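You operate a simulated robot arm through the tools that you are given. There is no shell and no other tool. Be economical: measure what you need, move in short steps, check, and stop when the job is done.

Carry out the task below with a simulated robot arm. There is one attempt and no reset: what you move stays moved.

## Task
Ready the intake for work: depth wheel leg locked at 6 cm, shaker lever to 2, switch on, test-jog.
Fine: depth lock knob out, wind the depth handwheel with the isolator off, knob home again; jog under a metre.

Only the result counts: the job must be done as asked and must still hold three seconds after the hand-in. Knocking over, shifting, dropping, spilling or breaking anything else fails it.

## Robot
A 7-joint arm with a two-finger parallel gripper on a trunk, on a base that drives. Base frame: it is fixed to the floor where the robot stands at the start and does not move with it; the origin is under the middle of the robot, x ahead of it, y to its left, z up. Units: m, degrees, N and s.
With the tool pointing down near the work surface it reaches from about 0.1 to 0.7 m from the robot's upright axis, wherever it stands. Its first joint turns from -115.0 to 115.0 degrees. Places, roughly: depth handwheel [0.7, 0.1, 0.6]; depth lock knob [0.7, 0, 0.4]; isolator knob [-0.3, 0.8, 0.9]; jog lever [-0.1, 0.6, 0.9]; rod web [-0.2, 1.8, 0.5]; shaker lever [-0.8, 1.4, 0.4]. Payload 3.91 kg.
The TCP is the grasp point between the finger pads, 0.03 m short of the fingertips. In the tool frame z runs along the fingers and y along their closing line. The gripper opens to 0.11 m. The fingers are 0.02 m wide and 0.01 m thick; the gripper's body (0.048 by 0.112 m) begins 0.055 m behind the TCP.
Orientation is that of the tool frame in the base frame, as a unit quaternion [x, y, z, w]. With the fingers straight down and closing along the base's y, the tool's x points along the base's -x, its y along +y and its z along -z.

## Interface
- The arm moves only by the tool arm_command. Its argument "commands" is text: rows parted by semicolons, each of 6 numbers parted by spaces: the shift along the tool's x, y, z in units of 200 mm (1.0 is 200 mm), then the turn, a rotation vector about the tool's x, y, z in units of 45 degrees (1.0 is 45 degrees). In form: dx dy dz rx ry rz; .... A call has 1 to 20 rows; each row is the pose to reach, as a shift and turn from the pose commanded when the call began, along the tool's axes at that moment. "grip" is the finger opening in m, from 0 to 0.11, set as the call begins (left out, the last holds). A call with a number of a shift or a turn outside -1 to 1 is refused whole. A row lasts 0.2 s, in which the tool goes at most 0.05 m and 8.6 degrees; a call with a longer step from one row to the next is refused whole, and so is a gripper value outside its range. Where a pose cannot be reached the arm comes as near as it can. A force on the tool above 90 N (or 10 N above the force at the start of the call, whichever is more), or a blocked arm, ends the call early, and 0.2 s more pass. Each finger travels about 0.153 m/s and halts on what it meets, pressing with about 31 N; the grip force reading is that of the motor and also rises with nothing between the fingers. The clock runs only during rows and for 0.2 s after the last one: add rows that repeat a pose to give the fingers time. It gives the time, the measured TCP pose, the force on the tool (base axes), the opening and the grip force at its end, in the units of the frame above (readings bear some noise), with the torque about the TCP (base axes, N m) and any sound that the robot's microphone picked up.
- Cameras (640 x 400 px; columns grow to the right, rows downward): "scene" is now at [0.1634, 0.2635, 1.3735]; the picture's right is [0.95, -0.32, 0.00], its down [-0.29, -0.85, -0.43] and it looks along [0.14, 0.41, -0.90] (base axes); focal length 224 px, centre (320, 200). "wrist" rides on the gripper at [0.072, 0.017, -0.103] in the tool frame; the picture's right is [-0.23, 0.97, 0.00], its down [-0.76, -0.18, -0.62] and it looks along [-0.61, -0.14, 0.78] (tool axes); focal length 222 px, centre (320, 200). There is no depth. A picture from a camera that has moved, and an enlarged one, comes with that camera's place and axes in the base frame and with its lens.
- camera(camera): a new picture of that camera. No time passes.
- lift_body(by): slides the trunk up (or, below 0, down) by that many m; the arm and the scene camera ride with it, the base frame stays. It gives what a move gives, with no picture.
- base_move(legs): drives the robot by 1 to 6 legs, each [ahead, left, turn to the left] in m, m and degrees, along the robot's own axes; the way and the turn of a leg run together, so that a leg with both is an arc; at most 1.5 m and 180 degrees a leg. The arm and the cameras ride along, it lands a little off, and it stops where it bumps. It gives what a move gives.
- turn_head(pan, tilt): turns the head with the scene camera to pan (to the left, within 80 degrees either way) and tilt (down, from -29 to 69), counted from straight ahead of the robot. It gives what a move gives.
- zoom(camera, box): a new picture of the part [left, top, right, bottom] of that camera's present view, enlarged. No time passes.
- job_done(): hands the job in; it is judged then, once.

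Work in short steps. Places have to be worked out from the pictures, the camera data and where the tool is seen: move nearer, look again, correct. Check each grasp and each placing, and mend what went wrong. You have 120 turns and 78 pictures in all, those below and enlarged ones among them. Open the gripper and draw the arm clear of the work before you hand the job in, unless the task says otherwise; then end with one line.

The tools are called after "Request:" by a JSON object that holds its "name" and its "arguments". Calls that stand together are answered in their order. arm_command: Moves the arm, as the interface text tells. Its arguments: {"type":"object","properties":{"commands":{"type":"string"},"grip":{"type":"number"}},"required":["commands"]} The other tools are called the same way: lift_body (by) slides the trunk up or down; base_move (legs) drives the base; turn_head (pan, tilt) turns the head that bears the scene camera; camera (camera) takes a picture; zoom (camera, box) takes an enlarged picture of a part of a camera's view; job_done () hands the job in.

At the start:

```text
time_s: 0.0
eef_pos: [0.2907, 0.4734, 1.0942]
tool_rot: [0.0, 1.0, 0.001, 0.0]
force: [0.2, 0.6, 0.1]
wrist_torque: [0.01, -0.02, -0.01]
opening: 0.1101
grasp_force: 0.1
trunk travel left (down, up): [-0.75, 0.24]
robot x, y, heading: [0.0033, 0.0031, -0.0]
head pan, tilt: [71.0, 64.5]
```

scene: 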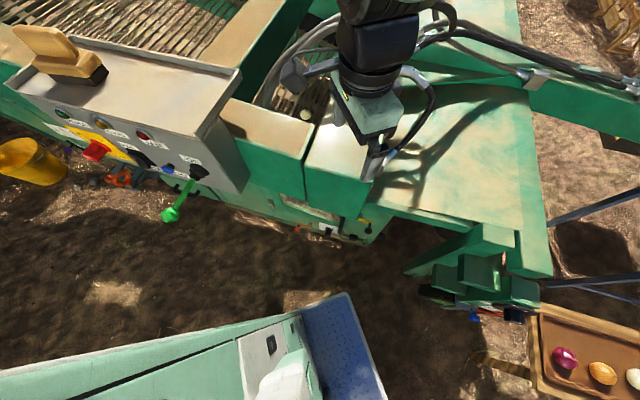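
wrist: 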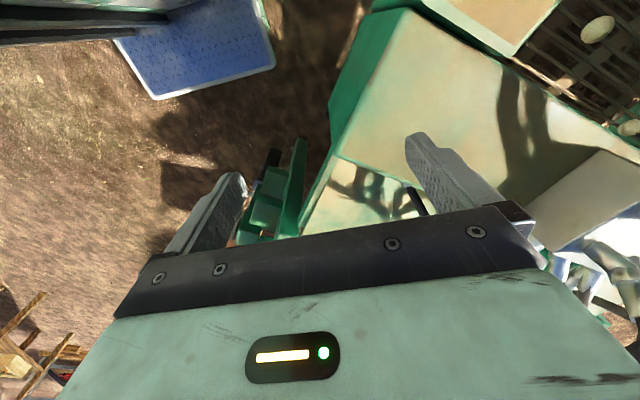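

I start by looking straight ahead, where the depth handwheel and lock knob should be, then zoom on the panel.

Request:
{"name": "zoom", "arguments": {"camera": "scene", "box": [0, 80, 240, 230]}}

Request:
{"name": "turn_head", "arguments": {"pan": 5, "tilt": 50}}

Request:
{"name": "camera", "arguments": {"camera": "scene"}}

```text
2.67 times, centred on (120, 155) of scene
camera zoom: at [0.1634, 0.2635, 1.3735], right [0.95, -0.32, 0.0], down [-0.29, -0.85, -0.43], along [0.14, 0.41, -0.9], focal length 596 px, centre (853, 320)
```

zoom: 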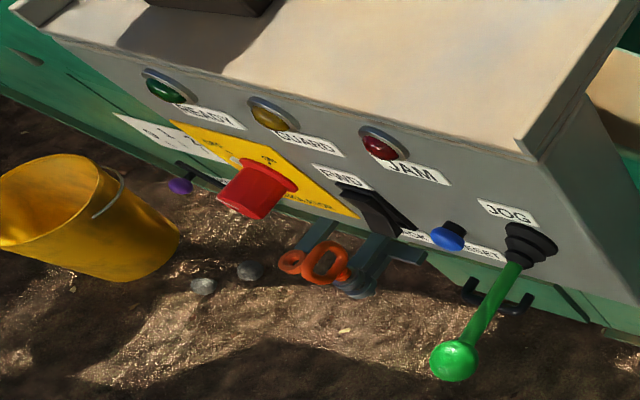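

```text
time_s: 1.4
eef_pos: [0.2954, 0.4738, 1.0989]
tool_rot: [0.002, 1.0, 0.003, 0.001]
force: [0.4, -0.3, -0.3]
wrist_torque: [-0.01, 0.03, 0.0]
opening: 0.11
grasp_force: 0.1
trunk travel left (down, up): [-0.75, 0.24]
robot x, y, heading: [-0.0013, -0.0014, -0.0]
head pan, tilt: [5.0, 50.0]
```

```text
74 pictures are left
camera scene: at [0.2014, 0.2479, 1.3842], right [0.59, -0.81, 0.0], down [-0.66, -0.49, -0.57], along [0.46, 0.34, -0.82], focal length 224 px, centre (320, 200)
```

scene: 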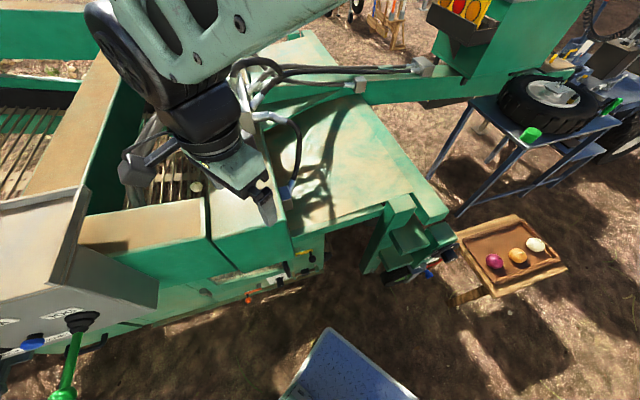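

The picture seems to have been taken mid-turn; I take it again.

Request:
{"name": "camera", "arguments": {"camera": "scene"}}

```text
73 pictures are left
camera scene: at [0.2014, 0.2479, 1.3842], right [0.59, -0.81, 0.0], down [-0.66, -0.49, -0.57], along [0.46, 0.34, -0.82], focal length 224 px, centre (320, 200)
```

scene: 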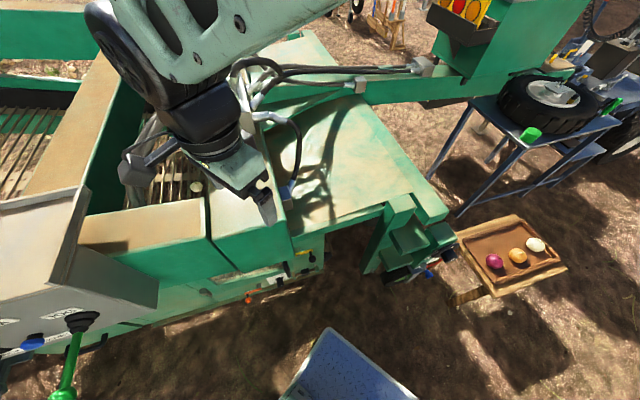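

Turning the head further toward the depth leg.

Request:
{"name": "turn_head", "arguments": {"pan": 0, "tilt": 52}}

Request:
{"name": "arm_command", "arguments": {"commands": "0 0 0 0 0 0;0 0 0 0 0 0;0 0 0 0 0 0;0 0 0 0 0 0"}}

Request:
{"name": "camera", "arguments": {"camera": "scene"}}

```text
time_s: 2.0
eef_pos: [0.294, 0.473, 1.0968]
tool_rot: [0.002, 1.0, 0.002, 0.001]
force: [1.0, -0.5, -1.4]
wrist_torque: [-0.02, 0.02, -0.02]
opening: 0.1099
grasp_force: 0.0
trunk travel left (down, up): [-0.75, 0.24]
robot x, y, heading: [0.0007, 0.0064, 0.0]
head pan, tilt: [0.0, 52.0]
```

```text
time_s: 3.0
eef_pos: [0.295, 0.4733, 1.0972]
tool_rot: [0.002, 1.0, 0.001, 0.001]
force: [-0.5, -1.0, -0.4]
wrist_torque: [0.03, 0.01, -0.02]
opening: 0.1098
grasp_force: 0.2
trunk travel left (down, up): [-0.75, 0.24]
robot x, y, heading: [0.0015, 0.0001, -0.0]
head pan, tilt: [0.0, 52.0]
```

```text
72 pictures are left
camera scene: at [0.201, 0.2482, 1.384], right [0.6, -0.8, 0.0], down [-0.66, -0.49, -0.57], along [0.45, 0.34, -0.82], focal length 224 px, centre (320, 200)
```

scene: 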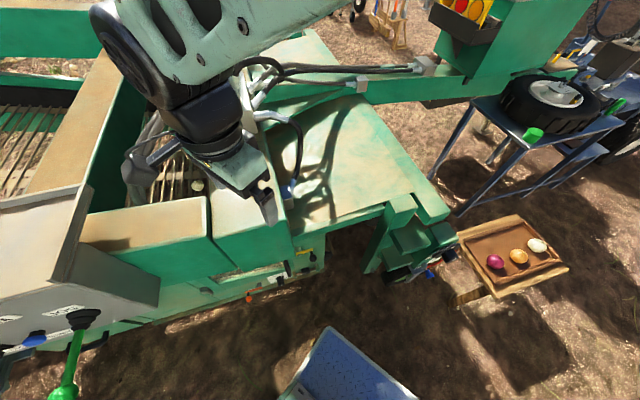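

The head appears to be held off its target, perhaps by the arm. I zoom on the leg bracket.

Request:
{"name": "zoom", "arguments": {"camera": "scene", "box": [340, 170, 500, 300]}}

Request:
{"name": "zoom", "arguments": {"camera": "scene", "box": [200, 220, 360, 320]}}

```text
3.08 times, centred on (420, 235) of scene
camera zoom: at [0.201, 0.2482, 1.384], right [0.6, -0.8, 0.0], down [-0.66, -0.49, -0.57], along [0.45, 0.34, -0.82], focal length 688 px, centre (12, 92)
```

zoom: 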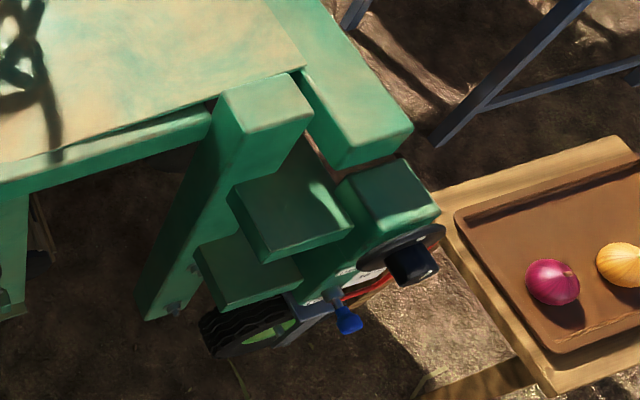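

```text
4.00 times, centred on (280, 270) of scene
camera zoom: at [0.201, 0.2482, 1.384], right [0.6, -0.8, 0.0], down [-0.66, -0.49, -0.57], along [0.45, 0.34, -0.82], focal length 895 px, centre (480, -80)
```

zoom: 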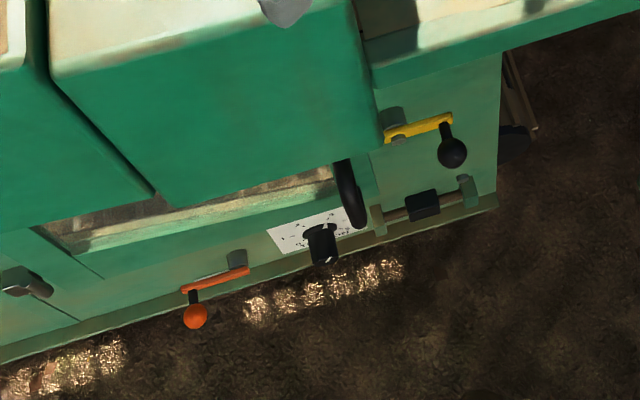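

The handwheel (dark with crank), the blue lock knob and a scale sit on the leg's near side. I swing the arm toward y≈0 at height to look at it with the wrist camera and free the head.

Request:
{"name": "arm_command", "arguments": {"commands": "0 -0.25 0 0 0 0;0 -0.5 0 0 0 0;0 -0.75 0 0 0 0;0 -1 0 0 0 0"}}

Request:
{"name": "arm_command", "arguments": {"commands": "0 -0.25 0 0 0 0;0 -0.5 0 0 0 0;0 -0.75 0 0 0 0;0 -1 0 0 0 0"}}

Request:
{"name": "arm_command", "arguments": {"commands": "0 -0.25 0 0 0 0;0 -0.5 0 0 0 0;0 -0.75 0 0 0 0;0 -1 0 0 0 0"}}

Request:
{"name": "turn_head", "arguments": {"pan": -5, "tilt": 45}}

Request:
{"name": "camera", "arguments": {"camera": "scene"}}

Request:
{"name": "camera", "arguments": {"camera": "wrist"}}

```text
time_s: 4.0
eef_pos: [0.2886, 0.2713, 1.0925]
tool_rot: [-0.001, 1.0, 0.0, 0.0]
force: [-0.8, 0.5, 0.0]
wrist_torque: [-0.04, 0.02, -0.02]
opening: 0.1102
grasp_force: 0.0
trunk travel left (down, up): [-0.75, 0.24]
robot x, y, heading: [0.0009, -0.0021, -0.2]
head pan, tilt: [0.0, 52.0]
```

```text
time_s: 5.0
eef_pos: [0.3062, 0.1057, 1.1156]
tool_rot: [0.0, 1.0, 0.001, -0.001]
force: [-0.3, 0.4, -0.2]
wrist_torque: [-0.01, -0.02, -0.04]
opening: 0.1099
grasp_force: 0.2
out of reach, approached as far as the arm can: row 4
trunk travel left (down, up): [-0.75, 0.24]
robot x, y, heading: [-0.0008, 0.0022, 0.0]
head pan, tilt: [0.0, 52.0]
```

```text
time_s: 6.0
eef_pos: [0.3976, -0.0155, 1.1623]
tool_rot: [0.0, 1.0, -0.001, -0.001]
force: [0.1, -0.1, 0.0]
wrist_torque: [-0.04, -0.04, 0.03]
opening: 0.1096
grasp_force: 0.0
out of reach, approached as far as the arm can: row 1, 2, 3, 4
trunk travel left (down, up): [-0.75, 0.24]
robot x, y, heading: [0.0041, -0.0021, -0.2]
head pan, tilt: [0.0, 52.0]
```

```text
time_s: 6.7
eef_pos: [0.3986, -0.0162, 1.1618]
tool_rot: [0.0, 1.0, 0.0, -0.001]
force: [0.7, 0.2, 0.0]
wrist_torque: [0.0, 0.03, 0.0]
opening: 0.1103
grasp_force: 0.0
trunk travel left (down, up): [-0.75, 0.24]
robot x, y, heading: [-0.0007, 0.0007, 0.1]
head pan, tilt: [-5.0, 45.0]
```

```text
69 pictures are left
camera scene: at [0.2245, 0.1984, 1.398], right [-0.09, -1.0, 0.0], down [-0.7, 0.06, -0.71], along [0.7, -0.06, -0.71], focal length 224 px, centre (320, 200)
```

scene: 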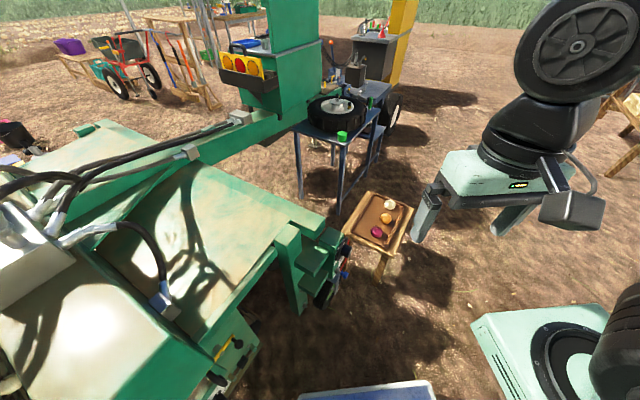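

```text
68 pictures are left
camera wrist: at [0.3269, -0.0002, 1.265], right [0.23, 0.97, 0.0], down [0.76, -0.18, 0.62], along [0.61, -0.14, -0.78], focal length 222 px, centre (320, 200)
```

wrist: 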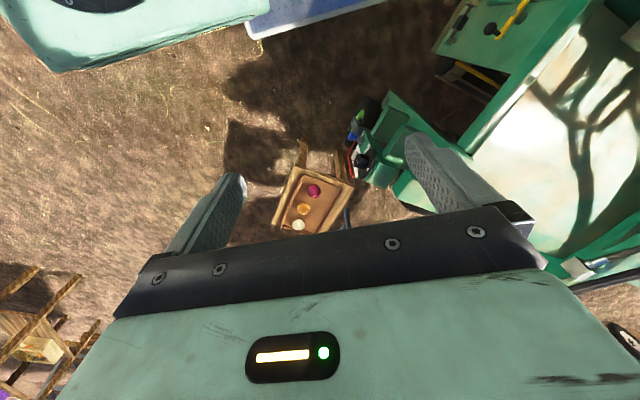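

The wheel and knob face −y, so I should stand at about (0.45, −0.55) facing +y. Driving right, then ahead, then turning left.

Request:
{"name": "base_move", "arguments": {"legs": [[0, -0.55, 0], [0.45, 0, 0], [0, 0, 90]]}}

Request:
{"name": "turn_head", "arguments": {"pan": -10, "tilt": 50}}

Request:
{"name": "camera", "arguments": {"camera": "scene"}}

```text
time_s: 16.1
eef_pos: [0.4599, -0.1648, 1.1627]
tool_rot: [0.712, -0.702, 0.001, 0.0]
force: [0.0, -0.2, 0.1]
wrist_torque: [-0.01, 0.0, 0.02]
opening: 0.11
grasp_force: 0.0
trunk travel left (down, up): [-0.75, 0.24]
robot x, y, heading: [0.4472, -0.5625, 90.9]
head pan, tilt: [-5.0, 45.0]
```

```text
time_s: 16.8
eef_pos: [0.4589, -0.165, 1.1619]
tool_rot: [0.712, -0.703, 0.001, -0.001]
force: [0.4, 0.2, 0.6]
wrist_torque: [-0.01, 0.01, 0.0]
opening: 0.1098
grasp_force: 0.0
trunk travel left (down, up): [-0.75, 0.24]
robot x, y, heading: [0.4487, -0.5637, 90.6]
head pan, tilt: [-10.0, 50.0]
```

```text
67 pictures are left
camera scene: at [0.2553, -0.3476, 1.3912], right [0.99, -0.16, 0.0], down [-0.12, -0.76, -0.64], along [0.1, 0.63, -0.77], focal length 224 px, centre (320, 200)
```

scene: 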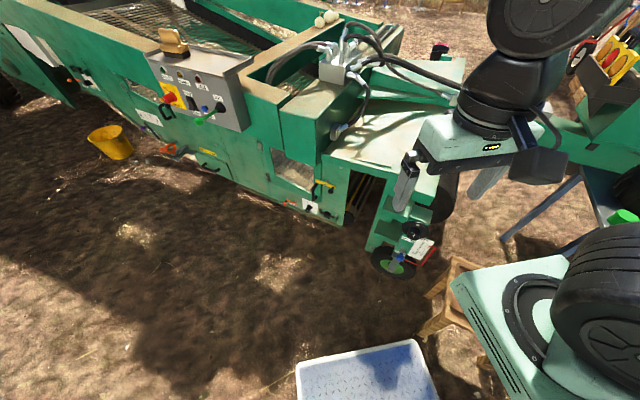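

Good view now. I zoom on the leg, and on the isolator panel for later reference.

Request:
{"name": "zoom", "arguments": {"camera": "scene", "box": [340, 170, 480, 290]}}

Request:
{"name": "zoom", "arguments": {"camera": "scene", "box": [60, 50, 250, 170]}}

```text
3.33 times, centred on (410, 230) of scene
camera zoom: at [0.2553, -0.3476, 1.3912], right [0.99, -0.16, 0.0], down [-0.12, -0.76, -0.64], along [0.1, 0.63, -0.77], focal length 746 px, centre (20, 100)
```

zoom: 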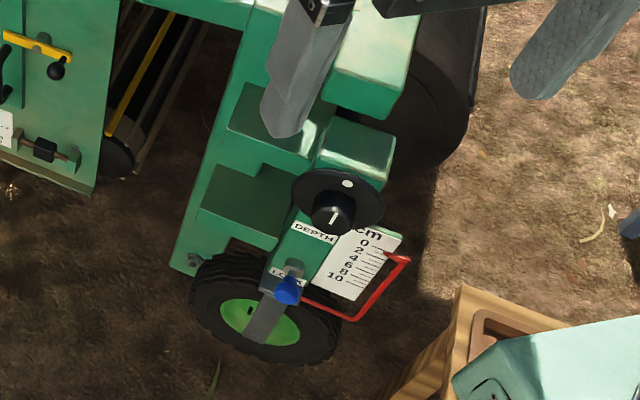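

```text
3.33 times, centred on (155, 110) of scene
camera zoom: at [0.2553, -0.3476, 1.3912], right [0.99, -0.16, 0.0], down [-0.12, -0.76, -0.64], along [0.1, 0.63, -0.77], focal length 746 px, centre (870, 500)
```

zoom: 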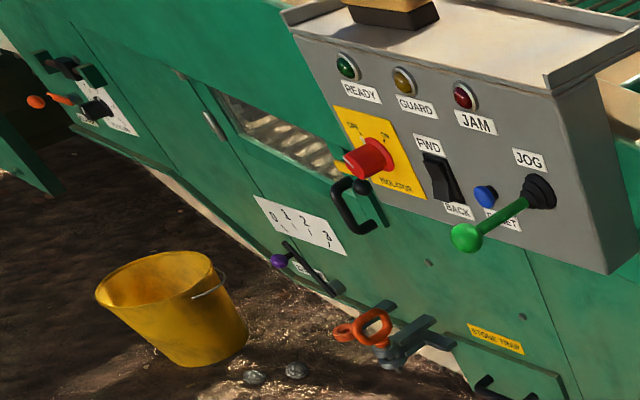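

The machine stands at an angle (its face normal points roughly along (−0.68,−0.73)). I tilt the tool to horizontal and yaw it to face the wheel, staying high.

Request:
{"name": "arm_command", "arguments": {"commands": "0 0 0 0 -0.167 0;0 0 0 0 -0.333 0;0 0 0 0 -0.5 0;0 0 0 0 -0.667 0;0 0 0 0 -0.833 0;0 0 0 0 -1 0"}}

Request:
{"name": "arm_command", "arguments": {"commands": "0 0 0 0 -0.167 0;0 0 0 0 -0.333 0;0 0 0 0 -0.5 0;0 0 0 0 -0.667 0;0 0 0 0 -0.833 0;0 0 0 0 -1 0"}}

Request:
{"name": "arm_command", "arguments": {"commands": "0 0 0 0.16 0 0;0 0 0 0.32 0 0;0 0 0 0.48 0 0;0 0 0 0.64 0 0;0 0 0 0.8 0 0;0 0 0 0.95 0 0"}}

Request:
{"name": "camera", "arguments": {"camera": "wrist"}}

```text
time_s: 18.2
eef_pos: [0.3681, -0.1251, 1.2201]
tool_rot: [0.658, -0.649, -0.272, -0.269]
force: [-0.4, 0.4, -0.3]
wrist_torque: [-0.03, 0.0, 0.03]
opening: 0.1102
grasp_force: 0.0
out of reach, approached as far as the arm can: row 1, 2, 3, 4, 5, 6
trunk travel left (down, up): [-0.75, 0.24]
robot x, y, heading: [0.4444, -0.5628, 90.7]
head pan, tilt: [-10.0, 50.0]
```

```text
time_s: 19.6
eef_pos: [0.2881, -0.1259, 1.2401]
tool_rot: [-0.503, 0.497, 0.504, 0.497]
force: [0.5, -0.6, 0.0]
wrist_torque: [-0.06, 0.01, 0.01]
opening: 0.11
grasp_force: 0.0
out of reach, approached as far as the arm can: row 1, 2, 3, 4, 5, 6
trunk travel left (down, up): [-0.75, 0.24]
robot x, y, heading: [0.4474, -0.5649, 90.5]
head pan, tilt: [-10.0, 50.0]
```

```text
time_s: 21.0
eef_pos: [0.2887, -0.1211, 1.2387]
tool_rot: [-0.287, 0.646, 0.286, 0.647]
force: [-0.6, 0.3, 0.3]
wrist_torque: [-0.01, -0.03, 0.01]
opening: 0.1102
grasp_force: 0.0
trunk travel left (down, up): [-0.75, 0.24]
robot x, y, heading: [0.4475, -0.5673, 90.5]
head pan, tilt: [-10.0, 50.0]
```

```text
64 pictures are left
camera wrist: at [0.208, -0.1894, 1.1658], right [-0.72, 0.65, 0.23], down [-0.29, -0.58, 0.76], along [0.63, 0.48, 0.61], focal length 222 px, centre (320, 200)
```

wrist: 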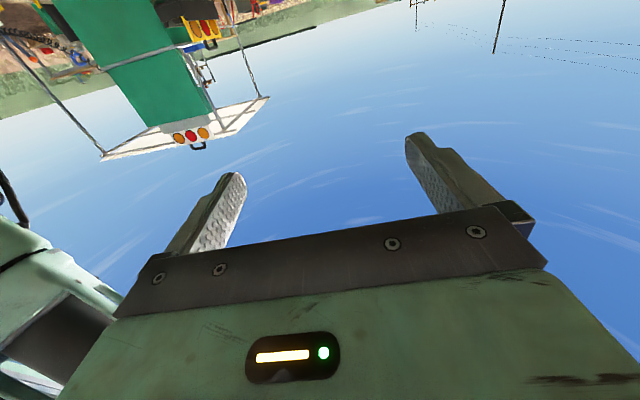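

The camera is underneath looking at the sky; I roll the tool 180° about its axis so the wrist camera sits above and looks down at the fingers.

Request:
{"name": "arm_command", "arguments": {"commands": "0 0 0 0 0 0.167;0 0 0 0 0 0.333;0 0 0 0 0 0.5;0 0 0 0 0 0.667;0 0 0 0 0 0.833;0 0 0 0 0 1"}}

Request:
{"name": "arm_command", "arguments": {"commands": "0 0 0 0 0 0.167;0 0 0 0 0 0.333;0 0 0 0 0 0.5;0 0 0 0 0 0.667;0 0 0 0 0 0.833;0 0 0 0 0 1"}}

Request:
{"name": "arm_command", "arguments": {"commands": "0 0 0 0 0 0.167;0 0 0 0 0 0.333;0 0 0 0 0 0.5;0 0 0 0 0 0.667;0 0 0 0 0 0.833;0 0 0 0 0 1"}}

Request:
{"name": "arm_command", "arguments": {"commands": "0 0 0 0 0 0.167;0 0 0 0 0 0.333;0 0 0 0 0 0.5;0 0 0 0 0 0.667;0 0 0 0 0 0.833;0 0 0 0 0 1"}}

Request:
{"name": "lift_body", "arguments": {"by": -0.4}}

Request:
{"name": "camera", "arguments": {"camera": "wrist"}}

Request:
{"name": "camera", "arguments": {"camera": "scene"}}

```text
time_s: 22.2
eef_pos: [0.3206, -0.065, 1.2577]
tool_rot: [-0.01, 0.716, 0.417, 0.56]
force: [-0.8, -0.5, -0.7]
wrist_torque: [0.0, 0.04, -0.01]
opening: 0.1102
grasp_force: 0.0
out of reach, approached as far as the arm can: row 5
trunk travel left (down, up): [-0.75, 0.24]
robot x, y, heading: [0.4503, -0.5608, 90.9]
head pan, tilt: [-10.0, 50.0]
stopped in row 5: the arm was blocked; the commanded pose is now the measured one
```

```text
time_s: 22.8
eef_pos: [0.3403, -0.0112, 1.2894]
tool_rot: [0.136, 0.77, 0.433, 0.448]
force: [-0.1, 0.0, -0.6]
wrist_torque: [0.0, 0.0, -0.01]
opening: 0.1102
grasp_force: 0.0
out of reach, approached as far as the arm can: row 1, 2, 3
trunk travel left (down, up): [-0.75, 0.24]
robot x, y, heading: [0.4502, -0.5639, 90.6]
head pan, tilt: [-10.0, 50.0]
stopped in row 3: the arm was blocked; the commanded pose is now the measured one
```

```text
time_s: 23.4
eef_pos: [0.3597, 0.0096, 1.3029]
tool_rot: [0.247, 0.802, 0.429, 0.336]
force: [-0.3, 0.6, 0.4]
wrist_torque: [0.01, 0.0, 0.01]
opening: 0.1101
grasp_force: 0.1
out of reach, approached as far as the arm can: row 1, 2
trunk travel left (down, up): [-0.75, 0.24]
robot x, y, heading: [0.4483, -0.562, 90.8]
head pan, tilt: [-10.0, 50.0]
stopped in row 2: the arm was blocked; the commanded pose is now the measured one
```

```text
time_s: 24.0
eef_pos: [0.3855, 0.0248, 1.3115]
tool_rot: [0.386, 0.798, 0.406, 0.222]
force: [-0.3, 0.1, 0.1]
wrist_torque: [-0.03, -0.03, -0.01]
opening: 0.1103
grasp_force: 0.0
out of reach, approached as far as the arm can: row 1, 2
trunk travel left (down, up): [-0.75, 0.24]
robot x, y, heading: [0.4489, -0.563, 90.5]
head pan, tilt: [-10.0, 50.0]
stopped in row 3: the arm was blocked; the commanded pose is now the measured one
```

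```text
time_s: 27.9
eef_pos: [0.3858, 0.0253, 0.9117]
tool_rot: [0.386, 0.799, 0.405, 0.221]
force: [1.0, 0.2, 0.1]
wrist_torque: [-0.02, 0.04, 0.0]
opening: 0.1101
grasp_force: 0.2
trunk travel left (down, up): [-0.35, 0.64]
robot x, y, heading: [0.4488, -0.5617, 90.7]
head pan, tilt: [-10.0, 50.0]
```

```text
63 pictures are left
camera wrist: at [0.2817, 0.0383, 0.9818], right [0.56, 0.18, 0.81], down [-0.03, -0.97, 0.24], along [0.83, -0.16, -0.54], focal length 222 px, centre (320, 200)
```

wrist: 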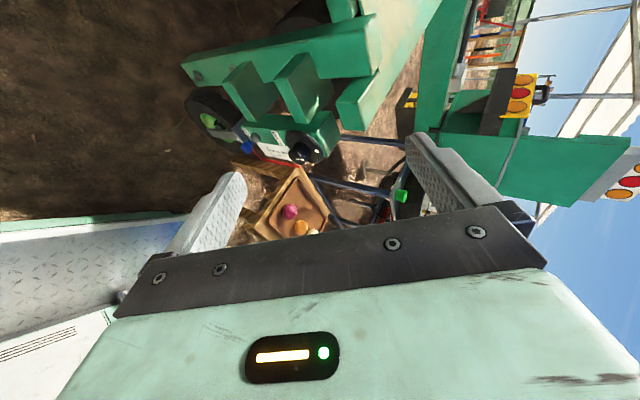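

```text
62 pictures are left
camera scene: at [0.1868, -0.373, 0.9889], right [0.67, 0.74, 0.0], down [0.58, -0.52, -0.62], along [-0.46, 0.41, -0.78], focal length 224 px, centre (320, 200)
```

scene: 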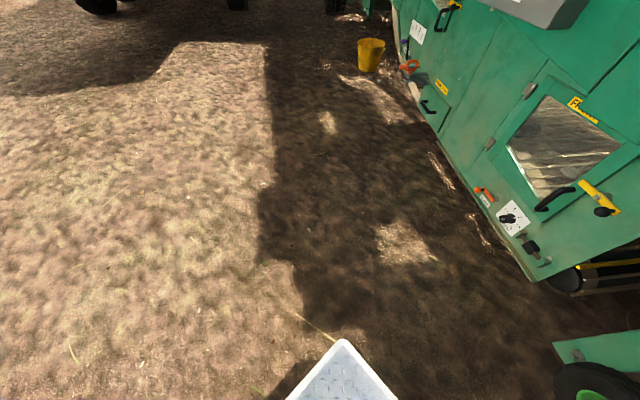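

Rolling partly worked: the tool is now rolled about 90° with its camera on the left side, which sees the leg fine. I back up 0.1 m for room, then level the tool with fingers closing vertically and move it in front of the leg.

Request:
{"name": "base_move", "arguments": {"legs": [[-0.1, 0, 0]]}}

Request:
{"name": "arm_command", "arguments": {"commands": "-0.086 -0.013 0.074 -0.130 0.038 -0.003;-0.172 -0.027 0.148 -0.261 0.076 -0.006;-0.258 -0.04 0.222 -0.391 0.114 -0.008;-0.343 -0.053 0.297 -0.521 0.151 -0.011;-0.43 -0.067 0.371 -0.652 0.189 -0.014;-0.515 -0.08 0.445 -0.782 0.227 -0.017"}}

Request:
{"name": "turn_head", "arguments": {"pan": -35, "tilt": 35}}

Request:
{"name": "camera", "arguments": {"camera": "scene"}}

Request:
{"name": "camera", "arguments": {"camera": "wrist"}}

```text
time_s: 29.0
eef_pos: [0.3873, -0.0734, 0.9136]
tool_rot: [0.386, 0.799, 0.405, 0.22]
force: [-0.1, 0.9, 0.7]
wrist_torque: [0.01, -0.02, 0.03]
opening: 0.1101
grasp_force: 0.1
trunk travel left (down, up): [-0.35, 0.64]
robot x, y, heading: [0.4509, -0.6624, 90.7]
head pan, tilt: [-10.0, 50.0]
```

```text
time_s: 29.6
eef_pos: [0.4582, -0.0669, 0.8845]
tool_rot: [0.416, 0.828, 0.356, 0.123]
force: [0.2, -0.1, 0.8]
wrist_torque: [-0.01, 0.05, 0.03]
opening: 0.1102
grasp_force: 0.0
out of reach, approached as far as the arm can: row 1
trunk travel left (down, up): [-0.35, 0.64]
robot x, y, heading: [0.4513, -0.6594, 90.8]
head pan, tilt: [-10.0, 50.0]
stopped in row 2: the arm was blocked; the commanded pose is now the measured one
```

```text
time_s: 30.5
eef_pos: [0.4591, -0.0659, 0.884]
tool_rot: [0.417, 0.829, 0.354, 0.12]
force: [0.0, -0.1, 0.4]
wrist_torque: [0.0, 0.0, 0.01]
opening: 0.1102
grasp_force: 0.0
trunk travel left (down, up): [-0.35, 0.64]
robot x, y, heading: [0.4497, -0.6617, 90.6]
head pan, tilt: [-35.0, 35.0]
```

```text
61 pictures are left
camera scene: at [0.1852, -0.4622, 1.0031], right [0.71, 0.7, 0.0], down [0.46, -0.47, -0.75], along [-0.52, 0.53, -0.66], focal length 224 px, centre (320, 200)
```

scene: 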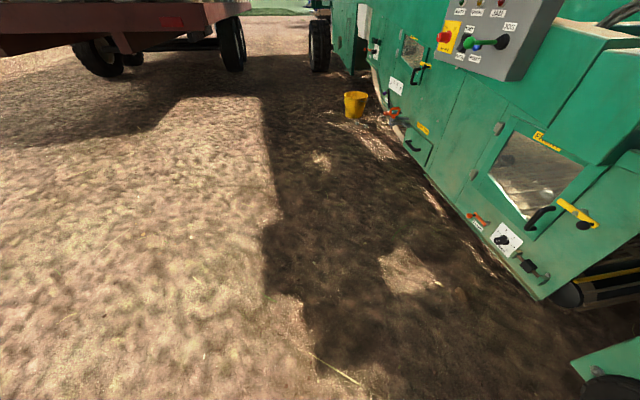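

```text
60 pictures are left
camera wrist: at [0.3742, -0.0554, 0.9774], right [0.73, 0.22, 0.65], down [0.06, -0.96, 0.26], along [0.68, -0.15, -0.72], focal length 222 px, centre (320, 200)
```

wrist: 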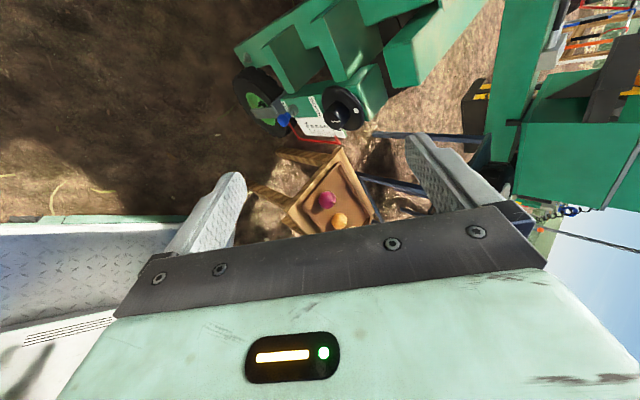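

The arm's elbow is crowding the head. I raise the trunk and unwind the tool back to straight down in the natural roll, in front of the robot.

Request:
{"name": "lift_body", "arguments": {"by": 0.2}}

Request:
{"name": "arm_command", "arguments": {"commands": "0 0 0 0.042 0.086 -0.149;0 0 0 0.084 0.171 -0.298;0 0 0 0.127 0.257 -0.447;0 0 0 0.169 0.342 -0.596;0 0 0 0.211 0.428 -0.745"}}

Request:
{"name": "arm_command", "arguments": {"commands": "0 0 0 0.042 0.086 -0.149;0 0 0 0.084 0.171 -0.298;0 0 0 0.127 0.257 -0.447;0 0 0 0.169 0.342 -0.596;0 0 0 0.211 0.428 -0.745"}}

Request:
{"name": "arm_command", "arguments": {"commands": "0 0 0 0.042 0.086 -0.149;0 0 0 0.084 0.171 -0.298;0 0 0 0.127 0.257 -0.447;0 0 0 0.169 0.342 -0.596;0 0 0 0.211 0.428 -0.745"}}

Request:
{"name": "arm_command", "arguments": {"commands": "0 0 0 0.042 0.086 -0.149;0 0 0 0.084 0.171 -0.298;0 0 0 0.127 0.257 -0.447;0 0 0 0.169 0.342 -0.596;0 0 0 0.211 0.428 -0.745"}}

```text
time_s: 32.7
eef_pos: [0.4614, -0.0669, 1.0849]
tool_rot: [0.418, 0.828, 0.354, 0.122]
force: [-0.6, 0.2, 0.2]
wrist_torque: [0.02, 0.02, 0.03]
opening: 0.11
grasp_force: 0.1
trunk travel left (down, up): [-0.55, 0.44]
robot x, y, heading: [0.449, -0.6645, 91.0]
head pan, tilt: [-35.0, 35.0]
```

```text
time_s: 33.9
eef_pos: [0.4563, -0.0672, 1.0837]
tool_rot: [0.101, 0.947, 0.302, 0.052]
force: [-0.6, 0.4, -0.6]
wrist_torque: [0.01, -0.01, 0.01]
opening: 0.11
grasp_force: 0.1
trunk travel left (down, up): [-0.55, 0.44]
robot x, y, heading: [0.4511, -0.662, 90.7]
head pan, tilt: [-35.0, 35.0]
```

```text
time_s: 35.1
eef_pos: [0.4577, -0.0656, 1.0841]
tool_rot: [-0.219, 0.952, 0.211, -0.026]
force: [-0.2, -0.4, -0.7]
wrist_torque: [0.0, 0.0, 0.01]
opening: 0.11
grasp_force: 0.1
trunk travel left (down, up): [-0.55, 0.44]
robot x, y, heading: [0.4532, -0.6599, 91.1]
head pan, tilt: [-35.0, 35.0]
```

```text
time_s: 36.3
eef_pos: [0.4576, -0.0681, 1.0841]
tool_rot: [-0.517, 0.845, 0.091, -0.104]
force: [0.1, -1.1, 0.3]
wrist_torque: [0.04, 0.0, 0.01]
opening: 0.11
grasp_force: 0.1
trunk travel left (down, up): [-0.55, 0.44]
robot x, y, heading: [0.4508, -0.6633, 90.6]
head pan, tilt: [-35.0, 35.0]
```

```text
time_s: 37.5
eef_pos: [0.459, -0.0658, 1.0847]
tool_rot: [0.751, -0.637, 0.037, 0.17]
force: [-0.3, -0.6, 0.7]
wrist_torque: [0.0, 0.01, -0.02]
opening: 0.1101
grasp_force: 0.1
trunk travel left (down, up): [-0.55, 0.44]
robot x, y, heading: [0.4474, -0.6656, 90.9]
head pan, tilt: [-35.0, 35.0]
```

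Tool is near straight down again. From this extended spot I tilt it straight to the horizontal pose facing the wheel (camera underneath), in three calls.

Request:
{"name": "arm_command", "arguments": {"commands": "0 0 0 0.068 -0.153 0.058;0 0 0 0.136 -0.306 0.116;0 0 0 0.203 -0.459 0.174;0 0 0 0.271 -0.612 0.232;0 0 0 0.339 -0.765 0.29"}}

Request:
{"name": "arm_command", "arguments": {"commands": "0 0 0 0.068 -0.153 0.058;0 0 0 0.136 -0.306 0.116;0 0 0 0.203 -0.459 0.174;0 0 0 0.271 -0.612 0.232;0 0 0 0.339 -0.765 0.29"}}

Request:
{"name": "arm_command", "arguments": {"commands": "0 0 0 0.068 -0.153 0.058;0 0 0 0.136 -0.306 0.116;0 0 0 0.203 -0.459 0.174;0 0 0 0.271 -0.612 0.232;0 0 0 0.339 -0.765 0.29"}}

Request:
{"name": "turn_head", "arguments": {"pan": -35, "tilt": 40}}

Request:
{"name": "camera", "arguments": {"camera": "scene"}}

```text
time_s: 38.7
eef_pos: [0.4576, -0.0682, 1.0848]
tool_rot: [-0.667, 0.728, 0.084, 0.132]
force: [0.5, 0.5, -0.3]
wrist_torque: [0.0, 0.01, -0.01]
opening: 0.1101
grasp_force: 0.1
trunk travel left (down, up): [-0.55, 0.44]
robot x, y, heading: [0.4499, -0.6616, 90.9]
head pan, tilt: [-35.0, 35.0]
```

```text
time_s: 39.9
eef_pos: [0.4587, -0.0683, 1.0846]
tool_rot: [-0.505, 0.731, 0.195, 0.416]
force: [0.1, 0.4, -0.7]
wrist_torque: [0.02, 0.03, 0.02]
opening: 0.1096
grasp_force: 0.1
trunk travel left (down, up): [-0.55, 0.44]
robot x, y, heading: [0.4512, -0.6624, 90.9]
head pan, tilt: [-35.0, 35.0]
```

```text
time_s: 41.1
eef_pos: [0.4578, -0.068, 1.0858]
tool_rot: [-0.279, 0.647, 0.283, 0.651]
force: [-0.5, 1.0, 0.9]
wrist_torque: [-0.02, 0.01, 0.04]
opening: 0.1101
grasp_force: 0.1
trunk travel left (down, up): [-0.55, 0.44]
robot x, y, heading: [0.4489, -0.6634, 91.0]
head pan, tilt: [-35.0, 35.0]
```

```text
time_s: 41.7
eef_pos: [0.4587, -0.0674, 1.0852]
tool_rot: [-0.282, 0.647, 0.283, 0.649]
force: [-0.3, -0.5, 0.2]
wrist_torque: [0.0, 0.0, 0.0]
opening: 0.1102
grasp_force: 0.0
trunk travel left (down, up): [-0.55, 0.44]
robot x, y, heading: [0.4514, -0.6583, 90.9]
head pan, tilt: [-35.0, 40.0]
```

```text
59 pictures are left
camera scene: at [0.2918, -0.4519, 1.2054], right [0.83, -0.56, 0.0], down [-0.36, -0.53, -0.77], along [0.43, 0.63, -0.64], focal length 224 px, centre (320, 200)
```

scene: 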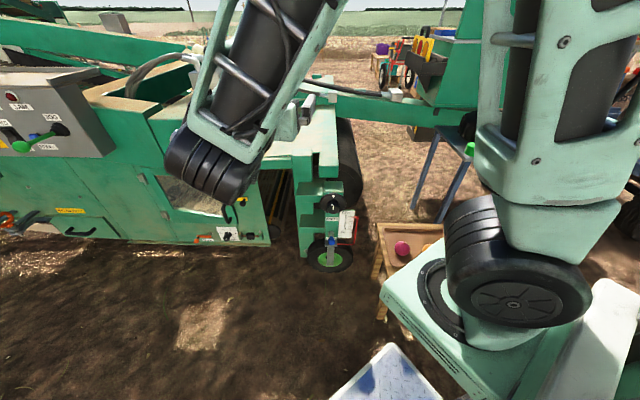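

This posture works and the head is free. Zooming in on the leg for measurement.

Request:
{"name": "zoom", "arguments": {"camera": "scene", "box": [280, 170, 390, 280]}}

```text
3.64 times, centred on (335, 225) of scene
camera zoom: at [0.2918, -0.4519, 1.2054], right [0.83, -0.56, 0.0], down [-0.36, -0.53, -0.77], along [0.43, 0.63, -0.64], focal length 813 px, centre (266, 109)
```

zoom: 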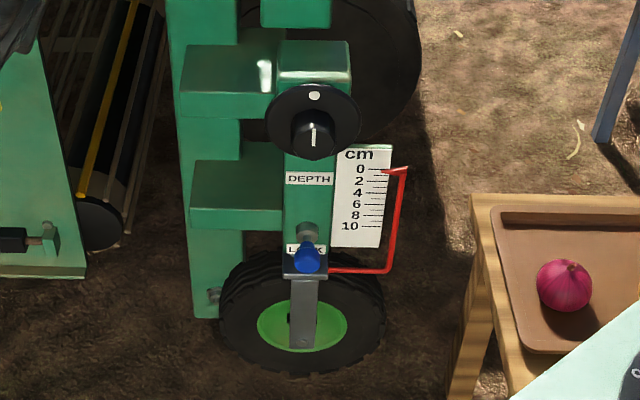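

Triangulating the three views: wheel disc centre ≈ (0.708, 0.067, 0.63), lock knob ≈ (0.695, 0.047, 0.435), face normal bearing ≈ 53°. I lower the trunk and go to a stand-off in front of the lock knob.

Request:
{"name": "lift_body", "arguments": {"by": -0.5}}

Request:
{"name": "arm_command", "arguments": {"commands": "0.15 -0.1 0 -0.133 0 0;0.3 -0.2 0.05 -0.133 0 0;0.45 -0.3 0.15 -0.133 0 0;0.6 -0.4 0.3 -0.133 0 0;0.75 -0.54 0.4 -0.133 0 0", "grip": 0.06}}

Request:
{"name": "camera", "arguments": {"camera": "scene"}}

Request:
{"name": "camera", "arguments": {"camera": "wrist"}}

```text
refused: -0.5 is not a number from -0.4 to 0.4
```

```text
time_s: 42.9
eef_pos: [0.5659, -0.0287, 0.9223]
tool_rot: [-0.315, 0.631, 0.317, 0.634]
force: [-0.2, -0.5, 0.0]
wrist_torque: [-0.01, 0.03, -0.06]
opening: 0.0599
grasp_force: 0.1
out of reach, approached as far as the arm can: row 2, 3, 4, 5
trunk travel left (down, up): [-0.55, 0.44]
robot x, y, heading: [0.4489, -0.6586, 90.9]
head pan, tilt: [-35.0, 40.0]
```

```text
57 pictures are left
camera scene: at [0.2915, -0.4526, 1.2055], right [0.83, -0.56, 0.0], down [-0.36, -0.53, -0.77], along [0.43, 0.63, -0.64], focal length 224 px, centre (320, 200)
```

scene: 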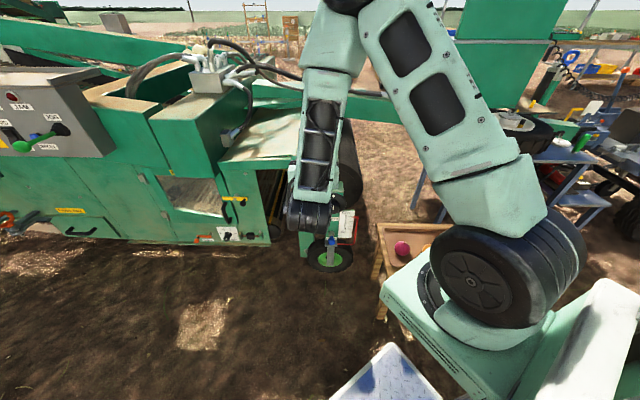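

```text
56 pictures are left
camera wrist: at [0.4915, -0.1021, 0.8495], right [-0.78, 0.58, 0.23], down [-0.23, -0.61, 0.76], along [0.58, 0.54, 0.61], focal length 222 px, centre (320, 200)
```

wrist: 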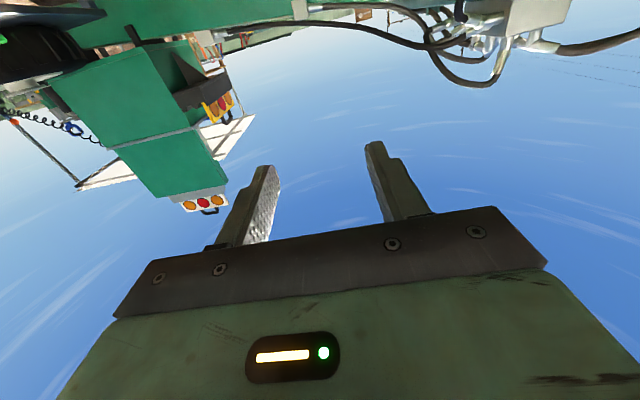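

Out of reach downward from this trunk height, as expected; the trunk step is limited to 0.4. Lowering 0.4 then 0.085 brings the TCP to knob height with about 0.1 m stand-off.

Request:
{"name": "lift_body", "arguments": {"by": -0.4}}

Request:
{"name": "lift_body", "arguments": {"by": -0.085}}

Request:
{"name": "camera", "arguments": {"camera": "scene"}}

Request:
{"name": "camera", "arguments": {"camera": "wrist"}}

```text
time_s: 46.8
eef_pos: [0.5689, -0.0284, 0.5234]
tool_rot: [-0.314, 0.632, 0.315, 0.634]
force: [0.7, -0.5, 0.0]
wrist_torque: [-0.01, 0.0, -0.03]
opening: 0.0601
grasp_force: 0.1
trunk travel left (down, up): [-0.15, 0.84]
robot x, y, heading: [0.4485, -0.663, 91.0]
head pan, tilt: [-35.0, 40.0]
```

```text
time_s: 48.0
eef_pos: [0.5674, -0.0275, 0.4382]
tool_rot: [-0.314, 0.632, 0.315, 0.635]
force: [0.6, -0.4, 0.4]
wrist_torque: [-0.02, -0.01, -0.02]
opening: 0.0603
grasp_force: 0.1
trunk travel left (down, up): [-0.065, 0.925]
robot x, y, heading: [0.45, -0.6613, 90.9]
head pan, tilt: [-35.0, 40.0]
```

```text
55 pictures are left
camera scene: at [0.2918, -0.4519, 0.7203], right [0.83, -0.56, 0.0], down [-0.36, -0.53, -0.77], along [0.43, 0.63, -0.64], focal length 224 px, centre (320, 200)
```

scene: 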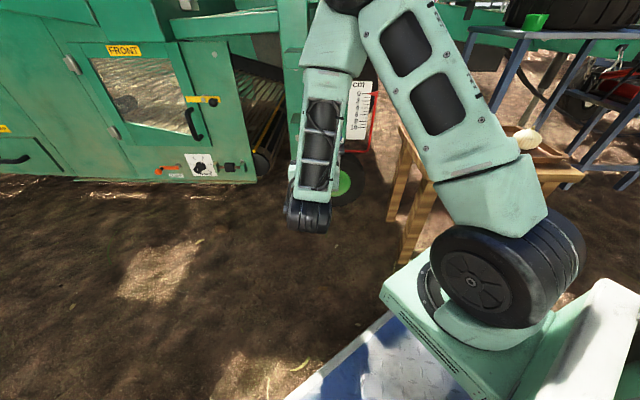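

```text
54 pictures are left
camera wrist: at [0.493, -0.1016, 0.3644], right [-0.78, 0.59, 0.23], down [-0.24, -0.61, 0.76], along [0.58, 0.54, 0.61], focal length 222 px, centre (320, 200)
```

wrist: 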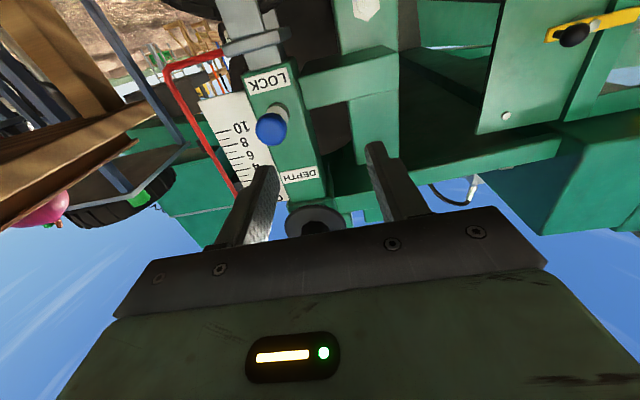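

The wrist view shows the knob well: about (0.696, 0.049, 0.44). I shift sideways −0.057, advance 0.1 m and look.

Request:
{"name": "arm_command", "arguments": {"commands": "0 -0.2 0 0 0 0;0 -0.283 0.1 0 0 0;0 -0.283 0.3 0 0 0;0 -0.283 0.5 0 0 0"}}

Request:
{"name": "camera", "arguments": {"camera": "wrist"}}

```text
time_s: 49.0
eef_pos: [0.6741, 0.0192, 0.4386]
tool_rot: [-0.315, 0.632, 0.316, 0.634]
force: [-0.5, -1.1, 0.1]
wrist_torque: [-0.03, -0.01, 0.0]
opening: 0.06
grasp_force: 0.1
out of reach, approached as far as the arm can: row 1, 2, 3
trunk travel left (down, up): [-0.065, 0.925]
robot x, y, heading: [0.4524, -0.6641, 90.9]
head pan, tilt: [-35.0, 40.0]
```

```text
53 pictures are left
camera wrist: at [0.5995, -0.0545, 0.365], right [-0.78, 0.59, 0.23], down [-0.24, -0.61, 0.76], along [0.58, 0.54, 0.61], focal length 222 px, centre (320, 200)
```

wrist: 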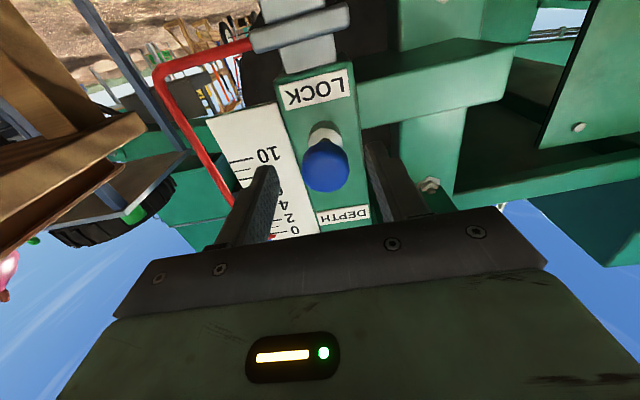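

The knob (0.694, 0.047, 0.441) is centred between the fingers, 0.034 ahead of the TCP. I advance 0.022 and close.

Request:
{"name": "arm_command", "arguments": {"commands": "0 0 0.06 0 0 0;0 0.005 0.11 0 0 0;0 0.005 0.11 0 0 0"}}

Request:
{"name": "arm_command", "arguments": {"commands": "0 0 0 0 0 0;0 0 0 0 0 0;0 0 0 0 0 0;0 0 0 0 0 0", "grip": 0.0}}

Request:
{"name": "camera", "arguments": {"camera": "wrist"}}

```text
time_s: 49.8
eef_pos: [0.6854, 0.0363, 0.4384]
tool_rot: [-0.315, 0.631, 0.316, 0.634]
force: [-0.2, -0.2, 0.1]
wrist_torque: [0.01, 0.0, -0.01]
opening: 0.0598
grasp_force: 0.1
trunk travel left (down, up): [-0.065, 0.925]
robot x, y, heading: [0.4507, -0.6597, 90.8]
head pan, tilt: [-35.0, 40.0]
```

```text
time_s: 50.8
eef_pos: [0.6842, 0.0373, 0.4394]
tool_rot: [-0.316, 0.632, 0.317, 0.633]
force: [-21.2, 17.2, -1.1]
wrist_torque: [-0.24, 0.26, 0.53]
opening: 0.0318
grasp_force: 44.8
trunk travel left (down, up): [-0.065, 0.925]
robot x, y, heading: [0.4466, -0.6606, 90.8]
head pan, tilt: [-35.0, 40.0]
```

```text
52 pictures are left
camera wrist: at [0.6098, -0.0365, 0.3649], right [-0.78, 0.58, 0.23], down [-0.23, -0.61, 0.76], along [0.58, 0.54, 0.61], focal length 222 px, centre (320, 200)
```

wrist: 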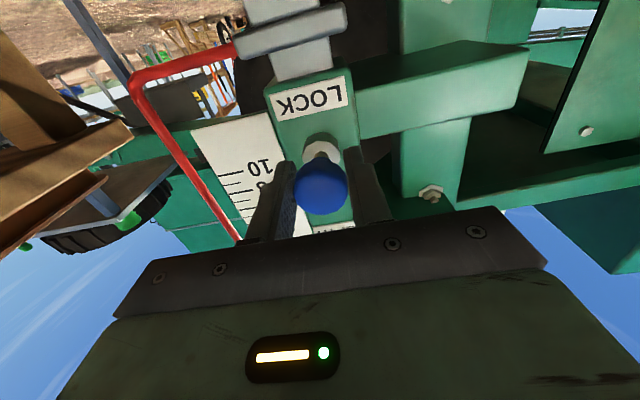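

Gripped (32 mm) with some side load. I relieve it by 4 mm sideways and pull back 30 mm along the axis.

Request:
{"name": "arm_command", "arguments": {"commands": "0 0.02 0 0 0 0;0 0.02 -0.05 0 0 0;0 0.02 -0.1 0 0 0;0 0.02 -0.15 0 0 0"}}

Request:
{"name": "camera", "arguments": {"camera": "wrist"}}

```text
time_s: 51.8
eef_pos: [0.6661, 0.0132, 0.4387]
tool_rot: [-0.312, 0.632, 0.312, 0.636]
force: [6.7, 1.9, 3.9]
wrist_torque: [-0.7, 0.3, 0.87]
opening: 0.0319
grasp_force: 45.1
trunk travel left (down, up): [-0.065, 0.925]
robot x, y, heading: [0.448, -0.6618, 90.6]
head pan, tilt: [-35.0, 40.0]
```

```text
51 pictures are left
camera wrist: at [0.5919, -0.0594, 0.3647], right [-0.77, 0.59, 0.23], down [-0.24, -0.61, 0.76], along [0.58, 0.53, 0.61], focal length 222 px, centre (320, 200)
```

wrist: 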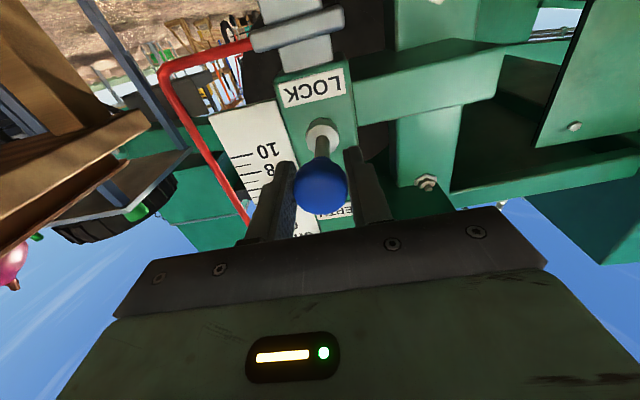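

The knob came out 30 mm on its shaft. I try a little more to find the stop.

Request:
{"name": "arm_command", "arguments": {"commands": "0 0 -0.025 0 0 0;0 0 -0.05 0 0 0;0 0 -0.075 0 0 0"}}

```text
time_s: 52.6
eef_pos: [0.6573, 0.0024, 0.4374]
tool_rot: [-0.313, 0.631, 0.314, 0.636]
force: [35.3, 13.0, 2.1]
wrist_torque: [-0.05, 0.04, 0.5]
opening: 0.032
grasp_force: 44.8
trunk travel left (down, up): [-0.065, 0.925]
robot x, y, heading: [0.4525, -0.661, 90.5]
head pan, tilt: [-35.0, 40.0]
```

Force rises to ~32 N, so it is at (or slipping at) the stop. I release and check whether it stays out.

Request:
{"name": "arm_command", "arguments": {"commands": "0 0 0 0 0 0;0 0 0 0 0 0;0 0 0 0 0 0;0 0 0 0 0 0", "grip": 0.07}}

Request:
{"name": "camera", "arguments": {"camera": "wrist"}}

```text
time_s: 53.6
eef_pos: [0.6548, 0.0033, 0.4378]
tool_rot: [-0.314, 0.632, 0.315, 0.634]
force: [0.5, -0.2, 0.8]
wrist_torque: [0.01, -0.02, -0.02]
opening: 0.0698
grasp_force: 0.0
trunk travel left (down, up): [-0.065, 0.925]
robot x, y, heading: [0.4485, -0.6652, 90.4]
head pan, tilt: [-35.0, 40.0]
```

```text
50 pictures are left
camera wrist: at [0.5803, -0.0708, 0.3643], right [-0.78, 0.59, 0.23], down [-0.24, -0.61, 0.76], along [0.58, 0.54, 0.61], focal length 222 px, centre (320, 200)
```

wrist: 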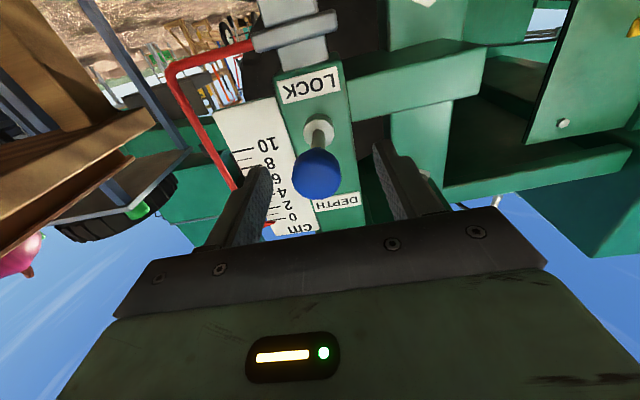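

The knob stays out. I back off 0.1 m and raise the trunk to wheel height.

Request:
{"name": "arm_command", "arguments": {"commands": "0 0 -0.2 0 0 0;0 0 -0.4 0 0 0;0 0 -0.5 0 0 0"}}

Request:
{"name": "lift_body", "arguments": {"by": 0.195}}

Request:
{"name": "camera", "arguments": {"camera": "wrist"}}

Request:
{"name": "camera", "arguments": {"camera": "scene"}}

```text
time_s: 54.4
eef_pos: [0.5724, -0.0278, 0.4299]
tool_rot: [-0.314, 0.632, 0.315, 0.635]
force: [0.0, -0.2, -0.4]
wrist_torque: [-0.01, 0.01, 0.01]
opening: 0.07
grasp_force: 0.0
out of reach, approached as far as the arm can: row 1, 2, 3
trunk travel left (down, up): [-0.065, 0.925]
robot x, y, heading: [0.4479, -0.6585, 90.9]
head pan, tilt: [-35.0, 40.0]
```

```text
time_s: 56.5
eef_pos: [0.5727, -0.0278, 0.6241]
tool_rot: [-0.314, 0.631, 0.316, 0.635]
force: [0.3, -0.3, -0.2]
wrist_torque: [0.02, 0.0, -0.02]
opening: 0.0699
grasp_force: 0.1
trunk travel left (down, up): [-0.26, 0.73]
robot x, y, heading: [0.4493, -0.6665, 90.9]
head pan, tilt: [-35.0, 40.0]
```

```text
49 pictures are left
camera wrist: at [0.4971, -0.1016, 0.5513], right [-0.78, 0.59, 0.23], down [-0.24, -0.61, 0.76], along [0.58, 0.54, 0.61], focal length 222 px, centre (320, 200)
```

wrist: 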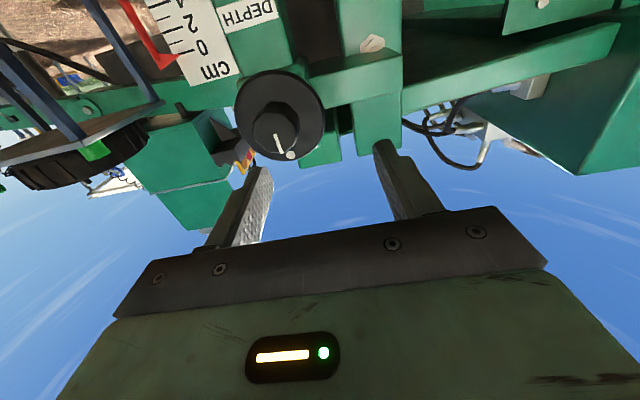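

```text
48 pictures are left
camera scene: at [0.2918, -0.4519, 0.9153], right [0.83, -0.56, 0.0], down [-0.36, -0.53, -0.77], along [0.43, 0.63, -0.64], focal length 224 px, centre (320, 200)
```

scene: 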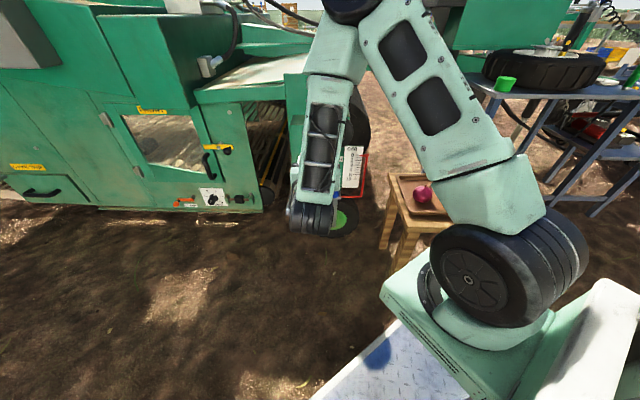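

Wheel centre refined to (0.708, 0.07, 0.626), hub protruding ~34 mm. I centre on its axis (−0.048 sideways), advance 0.085 and check.

Request:
{"name": "arm_command", "arguments": {"commands": "0 -0.2 0 0 0 0;0 -0.242 0.1 0 0 0;0 -0.242 0.25 0 0 0;0 -0.242 0.425 0 0 0"}}

Request:
{"name": "camera", "arguments": {"camera": "wrist"}}

```text
time_s: 57.5
eef_pos: [0.6629, 0.0112, 0.625]
tool_rot: [-0.314, 0.632, 0.315, 0.634]
force: [0.2, 1.1, 0.3]
wrist_torque: [-0.05, 0.01, 0.01]
opening: 0.0699
grasp_force: 0.0
out of reach, approached as far as the arm can: row 1, 2, 3
trunk travel left (down, up): [-0.26, 0.73]
robot x, y, heading: [0.4471, -0.6618, 90.7]
head pan, tilt: [-35.0, 40.0]
```

```text
47 pictures are left
camera wrist: at [0.5865, -0.062, 0.5524], right [-0.78, 0.59, 0.23], down [-0.24, -0.61, 0.76], along [0.58, 0.54, 0.61], focal length 222 px, centre (320, 200)
```

wrist: 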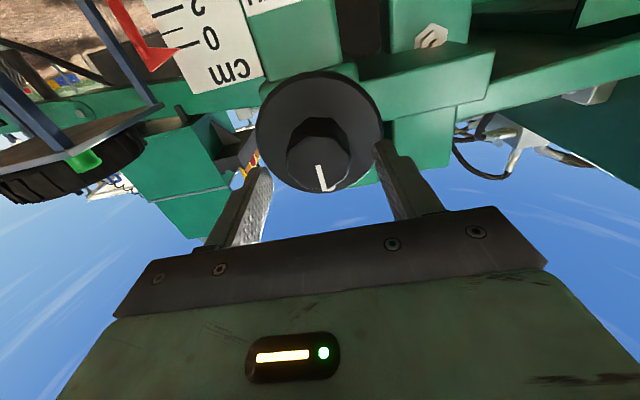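

Centred. I advance 37 mm so the pads sit over the hub and close.

Request:
{"name": "arm_command", "arguments": {"commands": "0 0 0.1 0 0 0;0 0 0.185 0 0 0;0 0 0.185 0 0 0"}}

Request:
{"name": "arm_command", "arguments": {"commands": "0 0 0 0 0 0;0 0 0 0 0 0;0 0 0 0 0 0;0 0 0 0 0 0", "grip": 0.0}}

Request:
{"name": "arm_command", "arguments": {"commands": "0 0 0 0 0 0.15;0 0 0 0 0 0.3;0 0 0 0 0 0.45;0 0 0 0 0 0.6;0 0 0 0 0 0.8"}}

Request:
{"name": "camera", "arguments": {"camera": "wrist"}}

```text
time_s: 58.3
eef_pos: [0.6848, 0.0413, 0.625]
tool_rot: [-0.314, 0.631, 0.316, 0.635]
force: [-0.3, -0.1, -0.3]
wrist_torque: [0.01, -0.04, 0.04]
opening: 0.07
grasp_force: 0.1
trunk travel left (down, up): [-0.26, 0.73]
robot x, y, heading: [0.4482, -0.6622, 90.9]
head pan, tilt: [-35.0, 40.0]
```

```text
time_s: 59.3
eef_pos: [0.6858, 0.0398, 0.6252]
tool_rot: [-0.313, 0.632, 0.314, 0.636]
force: [12.4, -6.8, 0.9]
wrist_torque: [0.12, 0.01, 1.23]
opening: 0.0484
grasp_force: 44.8
trunk travel left (down, up): [-0.26, 0.73]
robot x, y, heading: [0.4488, -0.6625, 90.7]
head pan, tilt: [-35.0, 40.0]
```

```text
refused: row 5 steps farther than a row can; nothing moved
```

```text
46 pictures are left
camera wrist: at [0.6107, -0.0333, 0.5521], right [-0.78, 0.59, 0.23], down [-0.24, -0.61, 0.76], along [0.58, 0.53, 0.61], focal length 222 px, centre (320, 200)
```

wrist: 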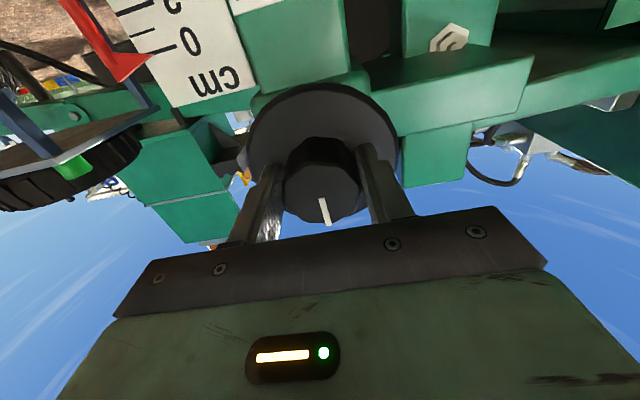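

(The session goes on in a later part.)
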